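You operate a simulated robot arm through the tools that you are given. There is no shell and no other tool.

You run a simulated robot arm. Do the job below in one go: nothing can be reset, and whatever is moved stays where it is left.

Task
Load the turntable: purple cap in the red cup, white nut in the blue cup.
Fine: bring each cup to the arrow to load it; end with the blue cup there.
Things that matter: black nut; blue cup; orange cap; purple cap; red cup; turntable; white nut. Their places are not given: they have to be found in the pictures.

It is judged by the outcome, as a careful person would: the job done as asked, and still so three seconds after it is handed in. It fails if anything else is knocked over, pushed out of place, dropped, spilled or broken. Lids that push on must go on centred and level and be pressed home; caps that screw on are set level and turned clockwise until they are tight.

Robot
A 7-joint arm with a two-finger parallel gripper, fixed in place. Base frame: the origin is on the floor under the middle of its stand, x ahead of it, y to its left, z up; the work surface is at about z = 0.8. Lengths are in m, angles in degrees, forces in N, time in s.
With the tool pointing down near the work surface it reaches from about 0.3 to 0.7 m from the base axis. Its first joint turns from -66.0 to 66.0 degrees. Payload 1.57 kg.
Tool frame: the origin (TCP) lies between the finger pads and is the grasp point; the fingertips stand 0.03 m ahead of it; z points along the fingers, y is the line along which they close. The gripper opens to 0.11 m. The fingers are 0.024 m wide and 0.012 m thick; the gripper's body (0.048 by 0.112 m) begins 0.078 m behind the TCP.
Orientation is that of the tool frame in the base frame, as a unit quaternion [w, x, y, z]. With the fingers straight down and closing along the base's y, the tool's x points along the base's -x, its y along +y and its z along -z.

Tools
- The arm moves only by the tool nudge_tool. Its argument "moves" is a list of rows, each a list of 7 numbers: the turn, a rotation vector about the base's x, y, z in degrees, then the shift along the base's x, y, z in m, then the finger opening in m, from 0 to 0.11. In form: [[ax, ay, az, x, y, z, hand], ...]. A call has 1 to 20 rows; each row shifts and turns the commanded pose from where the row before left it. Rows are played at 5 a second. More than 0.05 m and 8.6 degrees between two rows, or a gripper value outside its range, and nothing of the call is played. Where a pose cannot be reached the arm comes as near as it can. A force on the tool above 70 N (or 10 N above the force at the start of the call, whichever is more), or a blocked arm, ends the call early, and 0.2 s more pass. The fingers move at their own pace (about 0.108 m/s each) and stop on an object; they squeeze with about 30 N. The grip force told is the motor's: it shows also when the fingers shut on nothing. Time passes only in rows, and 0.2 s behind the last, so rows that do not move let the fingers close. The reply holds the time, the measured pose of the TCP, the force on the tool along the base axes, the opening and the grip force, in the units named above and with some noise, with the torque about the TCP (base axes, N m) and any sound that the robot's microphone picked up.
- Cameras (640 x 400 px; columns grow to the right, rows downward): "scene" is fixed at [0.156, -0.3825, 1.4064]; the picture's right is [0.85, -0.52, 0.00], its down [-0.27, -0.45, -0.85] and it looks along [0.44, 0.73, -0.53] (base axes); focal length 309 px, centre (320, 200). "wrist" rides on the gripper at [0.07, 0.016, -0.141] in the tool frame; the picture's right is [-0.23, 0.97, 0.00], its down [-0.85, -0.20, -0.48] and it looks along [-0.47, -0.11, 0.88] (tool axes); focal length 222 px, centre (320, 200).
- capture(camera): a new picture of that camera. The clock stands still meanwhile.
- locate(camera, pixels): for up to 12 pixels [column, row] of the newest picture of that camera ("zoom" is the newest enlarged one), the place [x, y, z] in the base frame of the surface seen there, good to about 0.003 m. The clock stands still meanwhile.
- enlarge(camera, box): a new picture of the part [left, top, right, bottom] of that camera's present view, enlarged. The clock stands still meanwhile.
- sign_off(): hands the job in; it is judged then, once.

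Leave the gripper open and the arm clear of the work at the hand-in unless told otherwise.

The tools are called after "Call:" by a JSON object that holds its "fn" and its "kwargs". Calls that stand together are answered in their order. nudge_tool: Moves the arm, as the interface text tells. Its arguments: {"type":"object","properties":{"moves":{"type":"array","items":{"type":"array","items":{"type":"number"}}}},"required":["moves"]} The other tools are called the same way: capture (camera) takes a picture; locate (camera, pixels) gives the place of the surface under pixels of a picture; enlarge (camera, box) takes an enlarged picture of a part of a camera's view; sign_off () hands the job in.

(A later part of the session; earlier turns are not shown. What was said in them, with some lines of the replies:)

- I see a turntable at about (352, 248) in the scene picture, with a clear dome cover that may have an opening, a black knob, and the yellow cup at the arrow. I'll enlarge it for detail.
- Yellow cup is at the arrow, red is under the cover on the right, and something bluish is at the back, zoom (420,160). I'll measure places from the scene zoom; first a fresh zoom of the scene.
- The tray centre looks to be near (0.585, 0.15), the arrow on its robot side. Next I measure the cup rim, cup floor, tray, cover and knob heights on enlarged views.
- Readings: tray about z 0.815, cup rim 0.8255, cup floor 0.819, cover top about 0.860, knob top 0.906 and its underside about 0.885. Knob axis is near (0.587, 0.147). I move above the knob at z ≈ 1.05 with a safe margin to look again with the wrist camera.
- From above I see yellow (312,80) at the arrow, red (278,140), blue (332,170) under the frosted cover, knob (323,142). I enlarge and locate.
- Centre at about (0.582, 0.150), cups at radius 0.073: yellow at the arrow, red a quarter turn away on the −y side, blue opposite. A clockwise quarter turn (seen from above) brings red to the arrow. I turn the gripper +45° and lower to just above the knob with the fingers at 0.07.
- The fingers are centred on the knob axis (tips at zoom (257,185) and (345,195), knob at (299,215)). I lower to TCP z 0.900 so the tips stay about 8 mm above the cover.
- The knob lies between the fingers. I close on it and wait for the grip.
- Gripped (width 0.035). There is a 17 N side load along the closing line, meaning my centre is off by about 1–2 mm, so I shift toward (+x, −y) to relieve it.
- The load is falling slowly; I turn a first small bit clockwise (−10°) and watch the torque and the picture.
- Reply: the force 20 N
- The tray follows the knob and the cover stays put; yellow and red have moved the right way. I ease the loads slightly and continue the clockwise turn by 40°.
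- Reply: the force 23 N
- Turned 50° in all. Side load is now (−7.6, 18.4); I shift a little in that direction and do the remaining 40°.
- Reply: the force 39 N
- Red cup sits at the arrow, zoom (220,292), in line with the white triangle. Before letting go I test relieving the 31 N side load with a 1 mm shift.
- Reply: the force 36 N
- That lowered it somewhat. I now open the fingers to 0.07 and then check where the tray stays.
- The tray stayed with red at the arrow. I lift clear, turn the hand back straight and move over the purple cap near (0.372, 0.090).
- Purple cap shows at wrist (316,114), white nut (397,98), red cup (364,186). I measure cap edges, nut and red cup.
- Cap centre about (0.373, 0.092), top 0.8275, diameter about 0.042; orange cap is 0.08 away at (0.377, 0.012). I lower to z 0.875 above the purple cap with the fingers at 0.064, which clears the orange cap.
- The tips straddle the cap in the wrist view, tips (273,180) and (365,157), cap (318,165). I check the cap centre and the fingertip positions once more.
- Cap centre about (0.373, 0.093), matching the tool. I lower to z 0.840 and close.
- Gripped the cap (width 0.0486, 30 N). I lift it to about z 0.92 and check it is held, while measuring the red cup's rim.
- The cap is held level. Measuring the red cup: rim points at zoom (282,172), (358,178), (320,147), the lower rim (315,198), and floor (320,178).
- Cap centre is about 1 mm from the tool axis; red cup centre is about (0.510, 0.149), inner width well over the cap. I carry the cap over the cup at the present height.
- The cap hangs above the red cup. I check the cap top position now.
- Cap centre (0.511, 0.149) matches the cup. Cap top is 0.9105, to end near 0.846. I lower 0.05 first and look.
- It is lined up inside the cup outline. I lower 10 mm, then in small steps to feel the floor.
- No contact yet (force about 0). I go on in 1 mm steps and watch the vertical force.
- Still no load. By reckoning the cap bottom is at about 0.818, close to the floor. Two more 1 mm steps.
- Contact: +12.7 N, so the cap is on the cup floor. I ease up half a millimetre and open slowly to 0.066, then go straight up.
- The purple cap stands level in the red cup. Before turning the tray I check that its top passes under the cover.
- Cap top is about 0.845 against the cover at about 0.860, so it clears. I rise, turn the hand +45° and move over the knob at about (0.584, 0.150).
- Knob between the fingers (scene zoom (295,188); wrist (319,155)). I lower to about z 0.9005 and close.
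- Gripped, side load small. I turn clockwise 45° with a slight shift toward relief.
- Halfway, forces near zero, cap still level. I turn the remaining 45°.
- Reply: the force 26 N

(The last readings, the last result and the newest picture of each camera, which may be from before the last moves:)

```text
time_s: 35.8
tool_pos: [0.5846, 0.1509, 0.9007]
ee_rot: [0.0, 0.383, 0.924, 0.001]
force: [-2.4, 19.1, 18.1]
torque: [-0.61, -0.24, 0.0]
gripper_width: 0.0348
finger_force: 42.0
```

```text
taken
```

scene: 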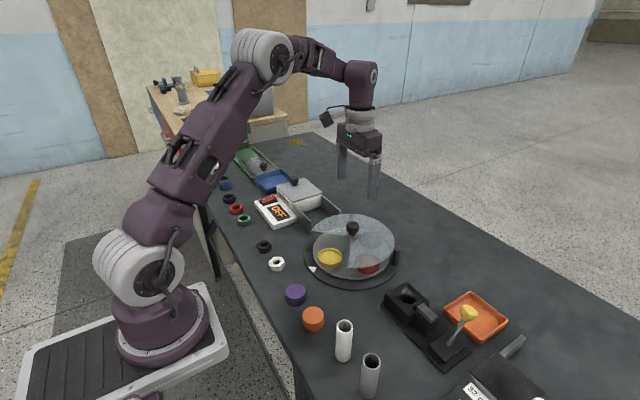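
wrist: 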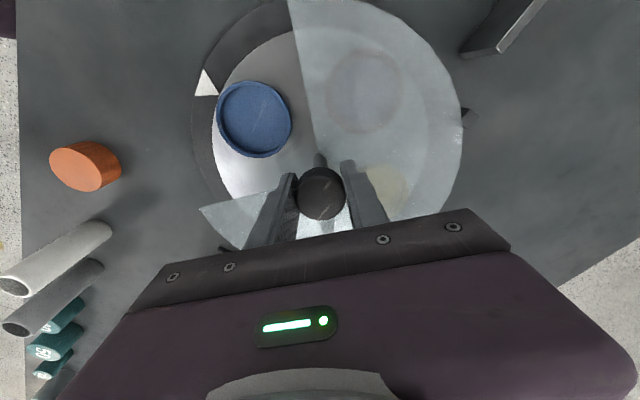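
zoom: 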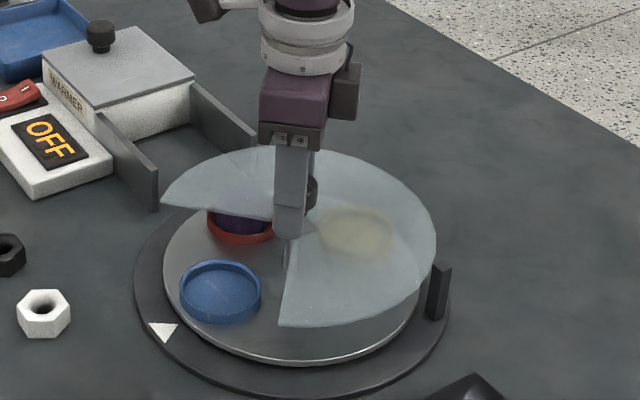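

Blue cup is at the arrow (zoom (220,292)), purple cap went under the cover. I let go of the knob, rise, turn the hand back and move above the white nut near (0.383, 0.217).

Call:
{"fn": "nudge_tool", "kwargs": {"moves": [[0, 0, 0, 0, 0.0003, 0, 0.03], [0, 0, 0, 0, 0, 0, 0.045], [0, 0, 0, 0, 0, 0, 0.07], [0, 0, 0, 0, 0, 0, 0.07], [0, 0, 0, 0, 0, 0.04, 0.07], [0, 0, 0, 0, 0, 0.04, 0.07], [0, 0, 7.5, -0.0333, 0.0107, 0.002, 0.08], [0, 0, 7.5, -0.0333, 0.0107, 0.002, 0.08], [0, 0, 7.5, -0.0333, 0.0107, 0.002, 0.08], [0, 0, 7.5, -0.0333, 0.0107, 0.002, 0.08], [0, 0, 7.5, -0.0333, 0.0107, 0.002, 0.08], [0, 0, 7.5, -0.0333, 0.0107, 0.002, 0.08], [0, 0, 0, 0, 0, 0, 0.08], [0, 0, 0, 0, 0, 0, 0.08]]}}

Call:
{"fn": "capture", "kwargs": {"camera": "wrist"}}

Call:
{"fn": "enlarge", "kwargs": {"camera": "scene", "box": [240, 195, 440, 315]}}

```text
time_s: 38.8
tool_pos: [0.3827, 0.2137, 0.992]
ee_rot: [0.0, -0.001, 1.0, 0.0]
force: [0.5, -0.4, 0.1]
torque: [0.02, 0.02, -0.03]
gripper_width: 0.0799
finger_force: 0.0
```

```text
taken
```

wrist: 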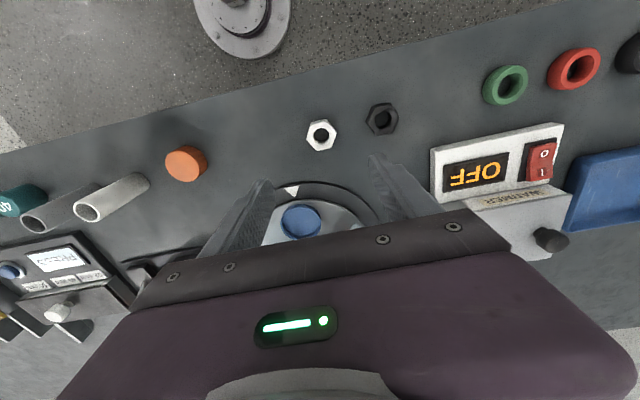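

```text
3.20 times, centred on (340, 255) of scene
```

zoom: 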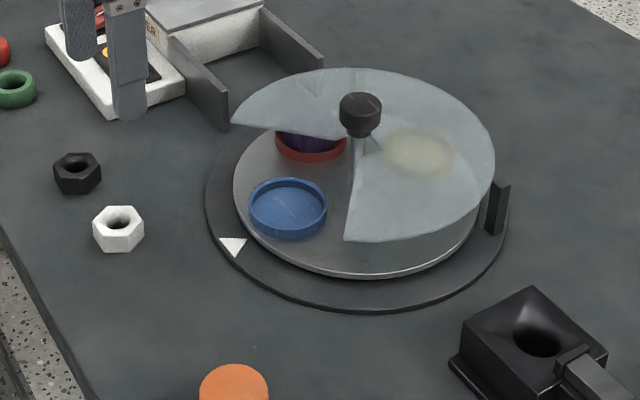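

Tray rests with blue at the arrow. The white nut is at wrist (321,134) and the black nut at (381,118). I enlarge to read the nut's faces.

Call:
{"fn": "enlarge", "kwargs": {"camera": "wrist", "box": [290, 95, 410, 170]}}

```text
5.33 times, centred on (350, 132) of wrist
```

zoom: 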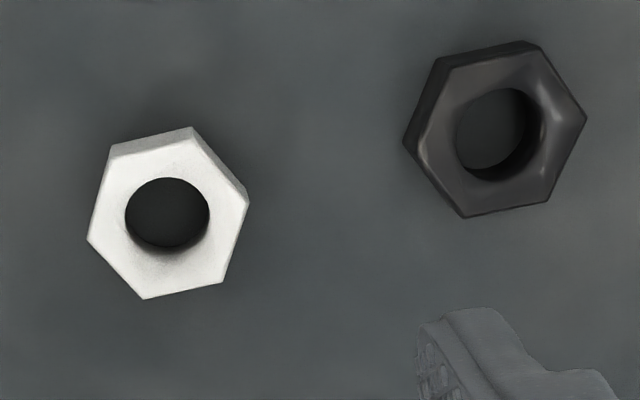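

I locate the white nut's top corners and the black nut's near corners.

Call:
{"fn": "locate", "kwargs": {"camera": "zoom", "pixels": [[115, 160], [192, 143], [244, 203], [220, 279], [144, 294], [92, 240], [168, 270], [168, 210], [408, 145], [465, 213], [545, 200], [440, 65]]}}

```text
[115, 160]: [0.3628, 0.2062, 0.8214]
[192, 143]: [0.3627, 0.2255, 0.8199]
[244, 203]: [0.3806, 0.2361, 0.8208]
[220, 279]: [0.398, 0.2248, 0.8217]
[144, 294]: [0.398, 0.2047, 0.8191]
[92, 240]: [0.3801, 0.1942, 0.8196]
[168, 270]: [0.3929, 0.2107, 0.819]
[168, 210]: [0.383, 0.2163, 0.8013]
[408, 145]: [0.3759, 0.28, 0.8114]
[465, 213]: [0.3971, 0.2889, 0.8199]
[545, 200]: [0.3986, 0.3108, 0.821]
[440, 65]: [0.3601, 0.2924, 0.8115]
```

White nut centre (0.3805, 0.2152), top 0.820; flats face ±x and ±60°, corners along y. Closing along a line turned +30° meets two flats squarely and stays clear of the black nut (nearest corner y ≈ 0.279). I turn +30° and lower to z ≈ 0.872 with the fingers at 0.060.

Call:
{"fn": "nudge_tool", "kwargs": {"moves": [[0, 0, 6, -0.0008, 0.0002, -0.024, 0.07], [0, 0, 6, -0.0007, 0.0002, -0.024, 0.06], [0, 0, 6, -0.0007, 0.0001, -0.024, 0.06], [0, 0, 6, -0.0007, 0.0001, -0.024, 0.06], [0, 0, 6, -0.0007, 0.0001, -0.024, 0.06], [0, 0, 0, 0, 0, 0, 0.06], [0, 0, 0, 0, 0, 0, 0.06]]}}

Call:
{"fn": "capture", "kwargs": {"camera": "wrist"}}

Call:
{"fn": "enlarge", "kwargs": {"camera": "scene", "box": [220, 195, 340, 295]}}

```text
time_s: 40.4
tool_pos: [0.3809, 0.2149, 0.8707]
ee_rot: [0.0, -0.259, 0.966, 0.0]
force: [-0.1, -0.8, 0.0]
torque: [0.0, -0.01, -0.01]
gripper_width: 0.0603
finger_force: 0.1
```

```text
taken
```

wrist: 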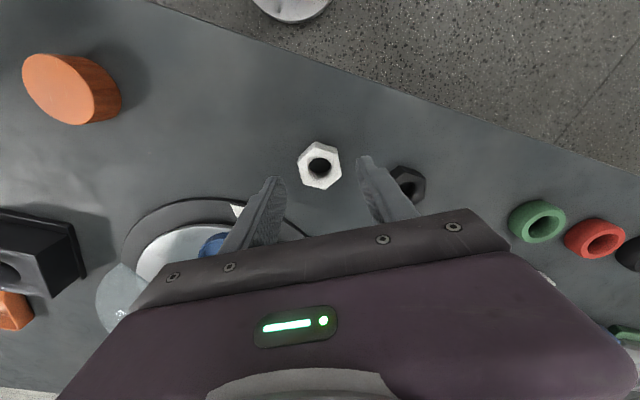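

```text
4.00 times, centred on (280, 245) of scene
```

zoom: 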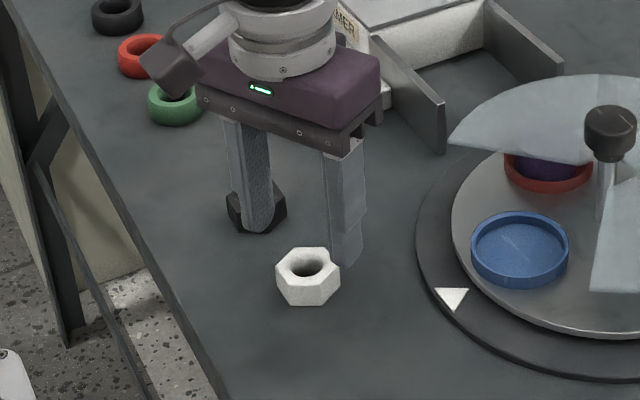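

The white nut (wrist (320,165)) lies between the tips (275,180) and (365,158). I verify the distance of the right finger from the black nut.

Call:
{"fn": "enlarge", "kwargs": {"camera": "wrist", "box": [256, 120, 448, 240]}}

Call:
{"fn": "locate", "kwargs": {"camera": "wrist", "pixels": [[365, 158], [276, 181], [308, 147], [335, 152], [341, 170], [326, 189], [303, 184], [299, 164], [395, 168], [424, 175]]}}

```text
3.33 times, centred on (352, 180) of wrist
```

zoom: 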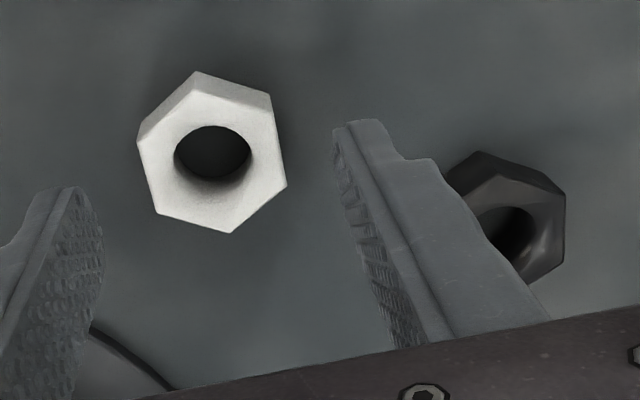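

```text
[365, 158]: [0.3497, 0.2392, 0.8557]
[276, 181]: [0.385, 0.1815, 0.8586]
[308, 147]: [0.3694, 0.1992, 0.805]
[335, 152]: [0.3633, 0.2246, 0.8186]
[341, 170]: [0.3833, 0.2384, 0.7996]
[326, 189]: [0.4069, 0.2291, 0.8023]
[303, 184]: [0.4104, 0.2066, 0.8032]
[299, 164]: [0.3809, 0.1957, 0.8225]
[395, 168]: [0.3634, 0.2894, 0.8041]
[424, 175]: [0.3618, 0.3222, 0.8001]
```

Clear of the black nut by about 2 cm. I lower 0.031 to z ≈ 0.841 and close on the white nut.

Call:
{"fn": "nudge_tool", "kwargs": {"moves": [[0, 0, 0, 0, 0, -0.012, 0.06], [0, 0, 0, 0, 0, -0.012, 0.06], [0, 0, 0, 0, 0, -0.007, 0.06], [0, 0, 0, 0, 0, 0, 0.05], [0, 0, 0, 0, 0, 0, 0.04], [0, 0, 0, 0, 0, 0, 0.03], [0, 0, 0, 0, 0, 0, 0.02], [0, 0, 0, 0, 0, 0, 0.02]]}}

Call:
{"fn": "enlarge", "kwargs": {"camera": "scene", "box": [220, 195, 340, 295]}}

Call:
{"fn": "enlarge", "kwargs": {"camera": "wrist", "box": [256, 120, 448, 240]}}

```text
time_s: 42.2
tool_pos: [0.3799, 0.2155, 0.8401]
ee_rot: [0.0, -0.258, 0.966, 0.0]
force: [-0.9, -0.1, -0.4]
torque: [0.0, 0.0, 0.02]
gripper_width: 0.0368
finger_force: 30.4
```

```text
4.00 times, centred on (280, 245) of scene
```

zoom: 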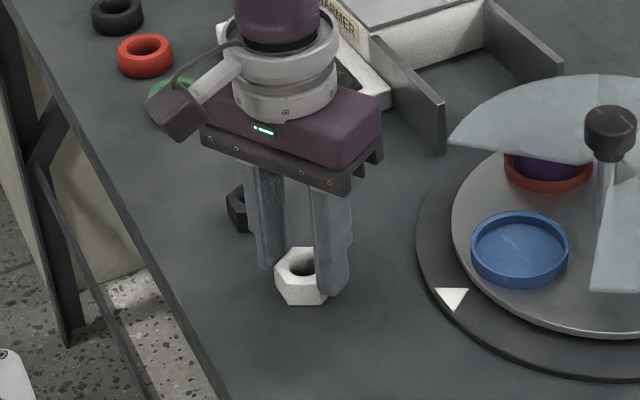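

```text
3.33 times, centred on (352, 180) of wrist
```

zoom: 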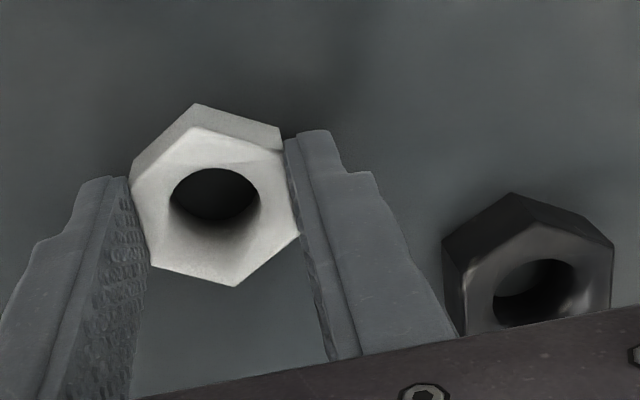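

Gripped on the flats (width 0.0368, 30 N). I lift 0.08 and check that it holds level.

Call:
{"fn": "nudge_tool", "kwargs": {"moves": [[0, 0, 0, 0, 0, 0.01, 0.02], [0, 0, 0, 0, 0, 0.02, 0.02], [0, 0, 0, 0, 0, 0.025, 0.02], [0, 0, 0, 0, 0, 0.025, 0.02], [0, 0, 0, 0, 0, 0, 0.02]]}}

Call:
{"fn": "enlarge", "kwargs": {"camera": "scene", "box": [220, 175, 400, 295]}}

Call:
{"fn": "enlarge", "kwargs": {"camera": "wrist", "box": [256, 120, 448, 240]}}

```text
time_s: 43.4
tool_pos: [0.3801, 0.2146, 0.9217]
ee_rot: [-0.001, -0.259, 0.966, -0.001]
force: [0.4, -0.1, -0.3]
torque: [0.01, -0.02, 0.0]
gripper_width: 0.0367
finger_force: 29.4
```

```text
3.33 times, centred on (310, 235) of scene
```

zoom: 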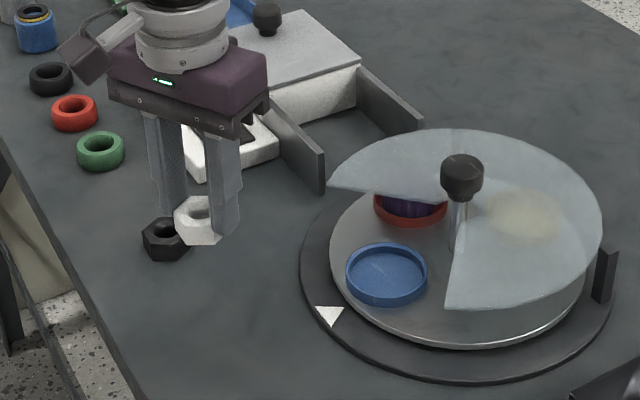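

```text
3.33 times, centred on (352, 180) of wrist
```

zoom: 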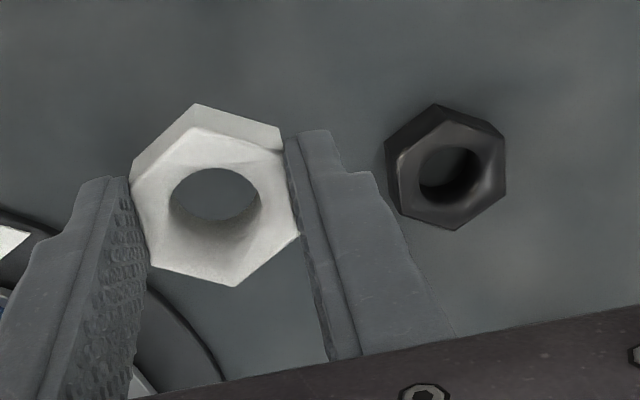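

The nut is held level. I measure the blue cup rim on a fresh scene zoom.

Call:
{"fn": "enlarge", "kwargs": {"camera": "scene", "box": [296, 215, 376, 275]}}

```text
6.67 times, centred on (336, 245) of scene
```

zoom: 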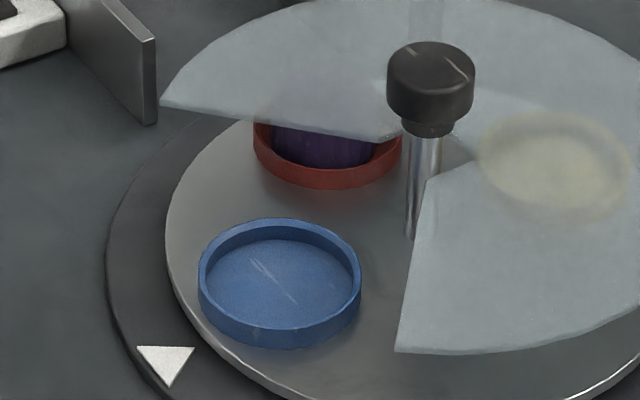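

Call:
{"fn": "locate", "kwargs": {"camera": "zoom", "pixels": [[201, 275], [358, 277], [283, 221], [277, 332], [280, 285], [240, 232], [325, 320], [165, 362], [430, 65]]}}

Call:
{"fn": "locate", "kwargs": {"camera": "wrist", "pixels": [[311, 163], [315, 200], [335, 169], [300, 192], [344, 190], [320, 162]]}}

```text
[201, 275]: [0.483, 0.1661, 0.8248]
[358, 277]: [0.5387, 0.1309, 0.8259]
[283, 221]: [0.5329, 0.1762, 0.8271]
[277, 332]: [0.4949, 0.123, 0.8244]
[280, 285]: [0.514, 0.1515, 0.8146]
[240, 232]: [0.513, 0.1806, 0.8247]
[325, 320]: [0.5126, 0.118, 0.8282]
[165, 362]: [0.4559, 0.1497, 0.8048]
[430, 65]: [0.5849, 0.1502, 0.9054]
```

```text
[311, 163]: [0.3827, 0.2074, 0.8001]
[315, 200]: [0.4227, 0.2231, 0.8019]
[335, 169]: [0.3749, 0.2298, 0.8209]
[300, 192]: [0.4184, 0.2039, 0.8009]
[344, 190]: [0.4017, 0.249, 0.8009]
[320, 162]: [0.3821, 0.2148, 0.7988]
```

Blue cup centre is about (0.5115, 0.149). I carry the nut over it, turning the hand back to straight on the way.

Call:
{"fn": "nudge_tool", "kwargs": {"moves": [[0, 0, -6, 0.0262, -0.0132, 0.002, 0.02], [0, 0, -6, 0.0262, -0.0132, 0, 0.02], [0, 0, -6, 0.0262, -0.0132, 0, 0.02], [0, 0, -6, 0.0262, -0.0132, 0, 0.02], [0, 0, -6, 0.0262, -0.0132, 0, 0.02], [0, 0, 0, 0, 0, 0, 0.02], [0, 0, 0, 0, 0, 0, 0.02]]}}

Call:
{"fn": "capture", "kwargs": {"camera": "wrist"}}

Call:
{"fn": "enlarge", "kwargs": {"camera": "scene", "box": [270, 195, 410, 295]}}

```text
time_s: 45.0
tool_pos: [0.511, 0.1474, 0.9235]
ee_rot: [0.0, 0.0, 1.0, 0.001]
force: [0.7, -0.7, -0.6]
torque: [0.01, -0.01, -0.02]
gripper_width: 0.0365
finger_force: 30.3
```

```text
taken
```

wrist: 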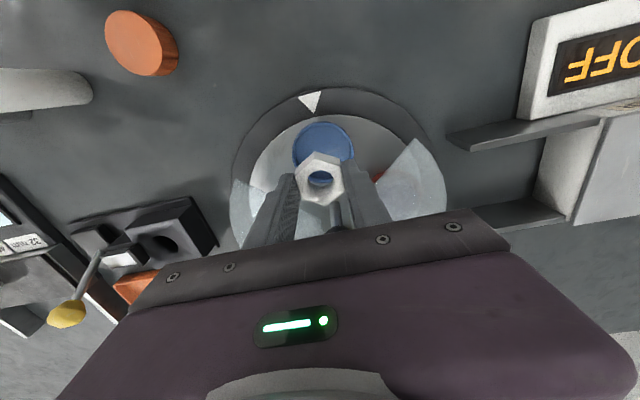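

```text
4.00 times, centred on (340, 245) of scene
```

zoom: 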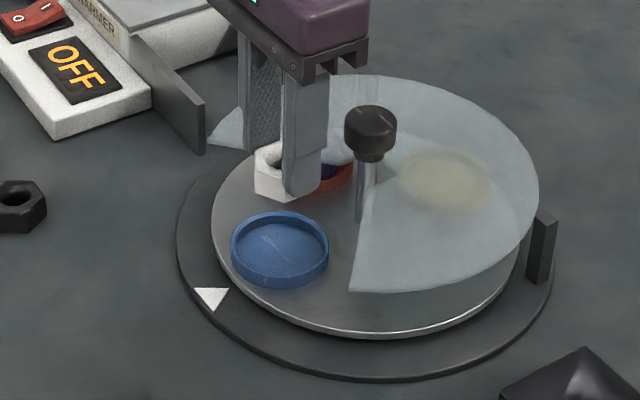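

The nut hangs above the blue cup. I check the nut's ring points.

Call:
{"fn": "enlarge", "kwargs": {"camera": "wrist", "box": [270, 110, 390, 220]}}

```text
3.64 times, centred on (330, 165) of wrist
```

zoom: 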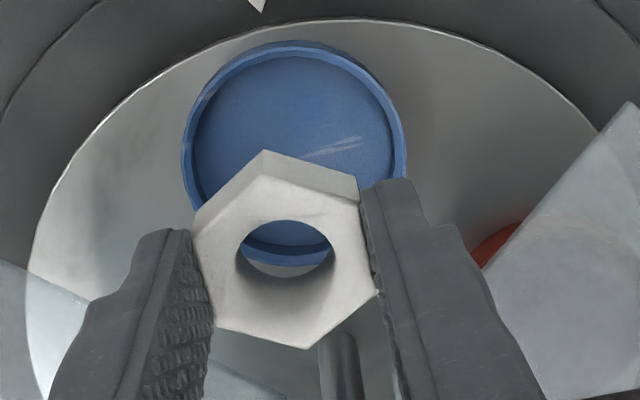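

Call:
{"fn": "locate", "kwargs": {"camera": "zoom", "pixels": [[265, 183], [353, 205], [373, 290], [305, 343], [220, 320], [200, 238], [320, 210], [240, 310]]}}

```text
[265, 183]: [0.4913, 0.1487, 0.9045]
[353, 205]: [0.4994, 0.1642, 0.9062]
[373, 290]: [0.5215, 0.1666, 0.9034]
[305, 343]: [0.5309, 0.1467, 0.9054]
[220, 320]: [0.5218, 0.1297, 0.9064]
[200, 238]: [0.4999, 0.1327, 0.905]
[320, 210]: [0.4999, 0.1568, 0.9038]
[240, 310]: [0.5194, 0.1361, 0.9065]
```

Nut centre (0.511, 0.148), top 0.905; it needs about 0.063 to the cup floor. I lower 0.045 first, with a 1 mm correction.

Call:
{"fn": "nudge_tool", "kwargs": {"moves": [[0, 0, 0, 0.0005, 0.0008, -0.02, 0.02], [0, 0, 0, 0, 0, -0.015, 0.02], [0, 0, 0, 0, 0, -0.01, 0.02], [0, 0, 0, 0, 0, 0, 0.02]]}}

Call:
{"fn": "enlarge", "kwargs": {"camera": "scene", "box": [290, 215, 390, 295]}}

```text
time_s: 46.0
tool_pos: [0.5143, 0.1506, 0.8792]
ee_rot: [0.001, -0.001, 1.0, -0.001]
force: [0.1, -0.4, -0.2]
torque: [0.0, 0.0, 0.0]
gripper_width: 0.0368
finger_force: 30.4
```

```text
5.00 times, centred on (340, 255) of scene
```

zoom: 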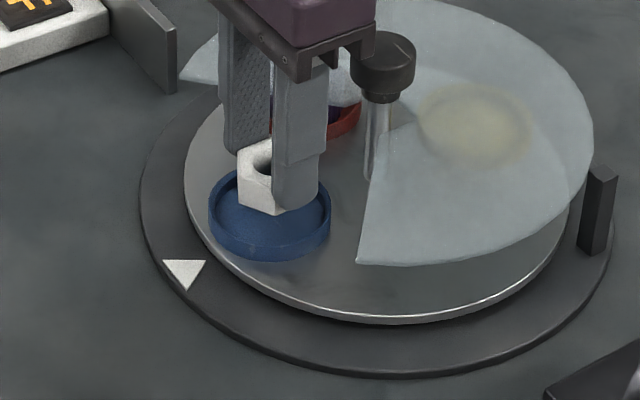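

Well lined up over the cup. I lower 14 mm more, then 1 mm at a time.

Call:
{"fn": "nudge_tool", "kwargs": {"moves": [[0, 0, 0, 0, 0, -0.006, 0.02], [0, 0, 0, 0, 0, -0.005, 0.02], [0, 0, 0, 0, 0, -0.003, 0.02], [0, 0, 0, 0, 0, 0, 0.02]]}}

Call:
{"fn": "nudge_tool", "kwargs": {"moves": [[0, 0, 0, 0, 0, -0.0015, 0.02], [0, 0, 0, 0, 0, 0, 0.02]]}}

Call:
{"fn": "nudge_tool", "kwargs": {"moves": [[0, 0, 0, 0, 0, -0.001, 0.02], [0, 0, 0, 0, 0, 0, 0.02]]}}

```text
time_s: 47.0
tool_pos: [0.5127, 0.149, 0.8637]
ee_rot: [0.0, 0.0, 1.0, 0.0]
force: [0.2, 1.1, -0.1]
torque: [0.0, 0.0, 0.01]
gripper_width: 0.0369
finger_force: 30.1
```

```text
time_s: 47.6
tool_pos: [0.5118, 0.1504, 0.8626]
ee_rot: [0.0, 0.0, 1.0, 0.0]
force: [0.0, -0.3, -1.5]
torque: [0.04, -0.01, -0.01]
gripper_width: 0.0367
finger_force: 29.5
```

```text
time_s: 48.2
tool_pos: [0.5117, 0.1496, 0.8619]
ee_rot: [0.0, 0.001, 1.0, 0.0]
force: [-0.1, 0.1, 0.6]
torque: [-0.02, 0.0, -0.01]
gripper_width: 0.0367
finger_force: 30.3
```

No contact yet at about 0.8617. Next 1 mm step.

Call:
{"fn": "nudge_tool", "kwargs": {"moves": [[0, 0, 0, 0, 0, -0.001, 0.02], [0, 0, 0, 0, 0, 0, 0.02]]}}

```text
time_s: 48.8
tool_pos: [0.512, 0.1496, 0.8605]
ee_rot: [-0.001, 0.0, 1.0, -0.001]
force: [0.0, 0.0, -0.6]
torque: [-0.01, 0.0, -0.03]
gripper_width: 0.0369
finger_force: 29.3
```

Still free. One more millimetre.

Call:
{"fn": "nudge_tool", "kwargs": {"moves": [[0, 0, 0, 0, 0, -0.001, 0.02], [0, 0, 0, 0, 0, 0, 0.02]]}}

Call:
{"fn": "enlarge", "kwargs": {"camera": "scene", "box": [300, 225, 370, 280]}}

```text
time_s: 49.4
tool_pos: [0.5113, 0.1494, 0.8598]
ee_rot: [-0.001, 0.0, 1.0, 0.0]
force: [0.2, 0.6, 0.3]
torque: [0.0, 0.01, -0.02]
gripper_width: 0.0366
finger_force: 30.4
```

```text
7.27 times, centred on (335, 252) of scene
```

zoom: 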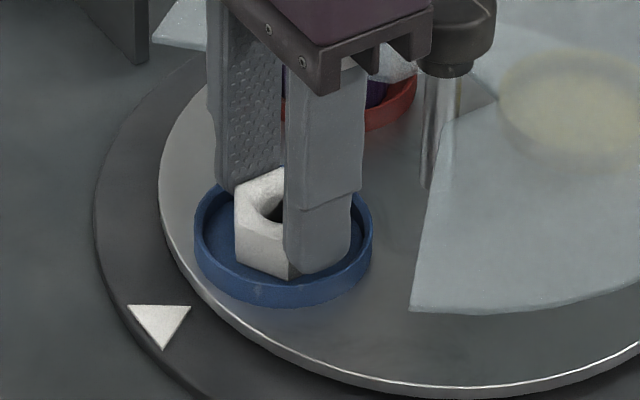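

Nut is inside the cup, nearly down. Another millimetre.

Call:
{"fn": "nudge_tool", "kwargs": {"moves": [[0, 0, 0, 0, 0, -0.001, 0.02], [0, 0, 0, 0, 0, 0, 0.02]]}}

```text
time_s: 50.0
tool_pos: [0.5123, 0.1494, 0.8585]
ee_rot: [0.0, 0.001, 1.0, 0.0]
force: [-0.7, -0.3, -0.2]
torque: [0.03, -0.03, 0.0]
gripper_width: 0.0369
finger_force: 30.1
```

By comparison with the cap, contact is due about now. One more step of 0.8 mm.

Call:
{"fn": "nudge_tool", "kwargs": {"moves": [[0, 0, 0, 0, 0, -0.0008, 0.02], [0, 0, 0, 0, 0, 0, 0.02]]}}

```text
time_s: 50.6
tool_pos: [0.5122, 0.1501, 0.8579]
ee_rot: [0.001, 0.0, 1.0, 0.0]
force: [-4.1, 0.3, 20.4]
torque: [-0.08, 0.22, 0.02]
gripper_width: 0.0366
finger_force: 30.4
```

Contact: +20 N, nut on the cup floor. I ease up 0.6 mm, open just to 0.044, rise a little, then open wider and go up, to keep the tips off the cup wall.

Call:
{"fn": "nudge_tool", "kwargs": {"moves": [[0, 0, 0, 0, 0, 0.0006, 0.02], [0, 0, 0, 0, 0, 0, 0.04], [0, 0, 0, 0, 0, 0, 0.044], [0, 0, 0, 0, 0, 0.004, 0.044], [0, 0, 0, 0, 0, 0.008, 0.05], [0, 0, 0, 0, 0, 0.02, 0.055], [0, 0, 0, 0, 0, 0.03, 0.06], [0, 0, 0, 0, 0, 0.04, 0.06], [0, 0, 0, 0, 0, 0.04, 0.06], [0, 0, 0, 0, 0, 0, 0.06]]}}

Call:
{"fn": "enlarge", "kwargs": {"camera": "scene", "box": [280, 195, 420, 295]}}

Call:
{"fn": "capture", "kwargs": {"camera": "wrist"}}

```text
time_s: 52.8
tool_pos: [0.5113, 0.15, 1.0014]
ee_rot: [0.0, -0.001, 1.0, 0.0]
force: [-0.8, 0.1, 0.7]
torque: [-0.05, -0.01, 0.03]
gripper_width: 0.0602
finger_force: 0.0
```

```text
4.00 times, centred on (350, 245) of scene
```

zoom: 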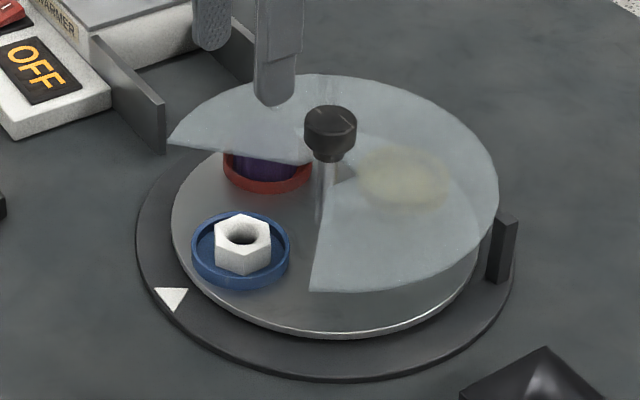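

```text
taken
```

wrist: 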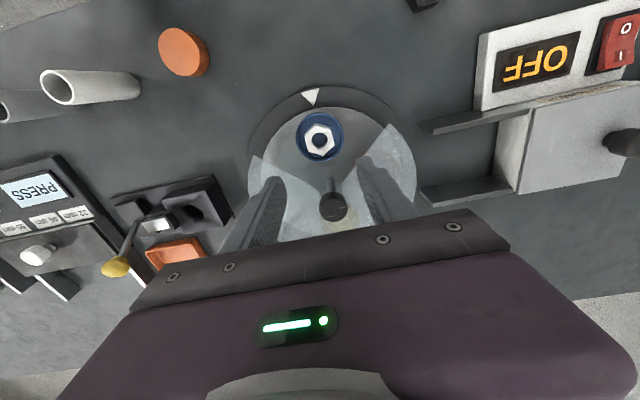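

The white nut lies level in the blue cup, at the arrow, and the purple cap is still upright in the red cup. I now raise the arm and draw it back clear, gripper open.

Call:
{"fn": "nudge_tool", "kwargs": {"moves": [[0, 0, 0, 0, 0, 0.04, 0.08], [0, 0, 0, -0.025, 0, 0.035, 0.11], [0, 0, 0, -0.03, 0, 0.025, 0.11], [0, 0, 0, -0.03, 0, 0.025, 0.11], [0, 0, 0, -0.03, 0, 0.025, 0.11], [0, 0, 0, -0.03, 0, 0.02, 0.11], [0, 0, 0, -0.03, 0, 0.015, 0.11], [0, 0, 0, -0.025, 0, 0, 0.11], [0, 0, 0, 0, 0, 0, 0.11], [0, 0, 0, 0, 0, 0, 0.11]]}}

Call:
{"fn": "capture", "kwargs": {"camera": "scene"}}

Call:
{"fn": "enlarge", "kwargs": {"camera": "scene", "box": [280, 195, 420, 295]}}

Call:
{"fn": "enlarge", "kwargs": {"camera": "wrist", "box": [240, 110, 440, 235]}}

```text
time_s: 55.0
tool_pos: [0.3106, 0.1501, 1.1868]
ee_rot: [-0.001, 0.0, 1.0, 0.0]
force: [-0.5, -0.4, -0.1]
torque: [-0.02, -0.02, 0.01]
gripper_width: 0.1099
finger_force: 0.0
```

```text
taken
```

scene: 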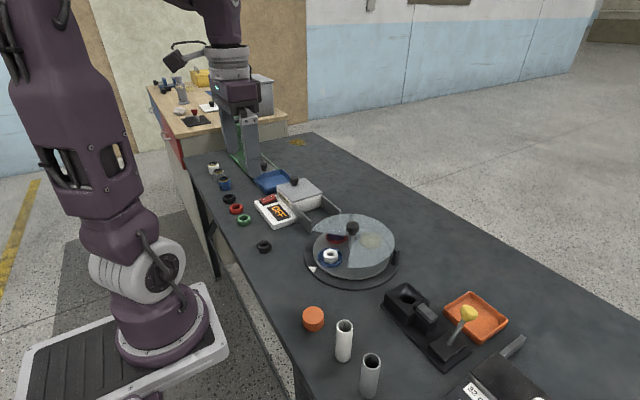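

```text
4.00 times, centred on (350, 245) of scene
```

zoom: 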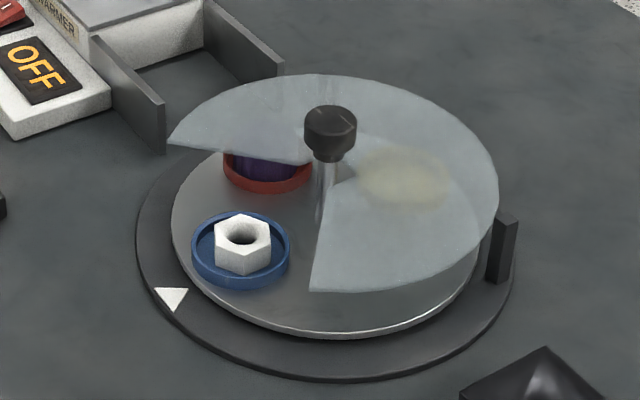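

```text
3.20 times, centred on (340, 172) of wrist
```

zoom: 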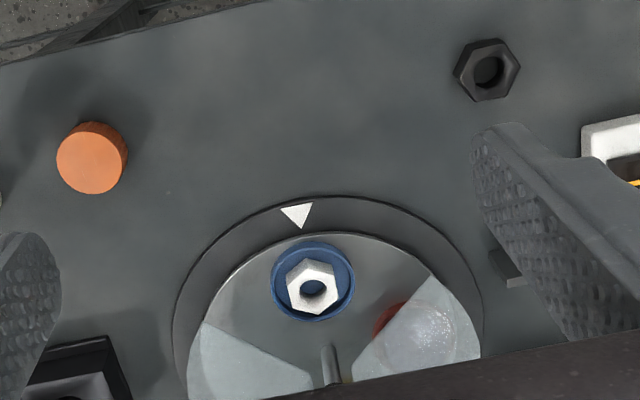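

The white nut is in the blue cup at the arrow and the purple cap is in the red cup. The orange cap and black nut haven't moved, the arm is clear, and the gripper is open. I'm handing the job in.

Call:
{"fn": "sign_off", "kwargs": {}}

```text
The job is handed in.
```

The turntable is loaded: the purple cap is in the red cup, the white nut is in the blue cup, and the blue cup is at the arrow.

I brought each cup to the arrow by turning the knob a quarter turn clockwise, red first, then blue. Both parts sit level on their cup floors. The purple cap passed under the cover without touching it on the second turn.

The last pictures show the orange cap, the black nut and everything else on the bench where they started. The arm is drawn back clear with the gripper open, and the job is handed in.
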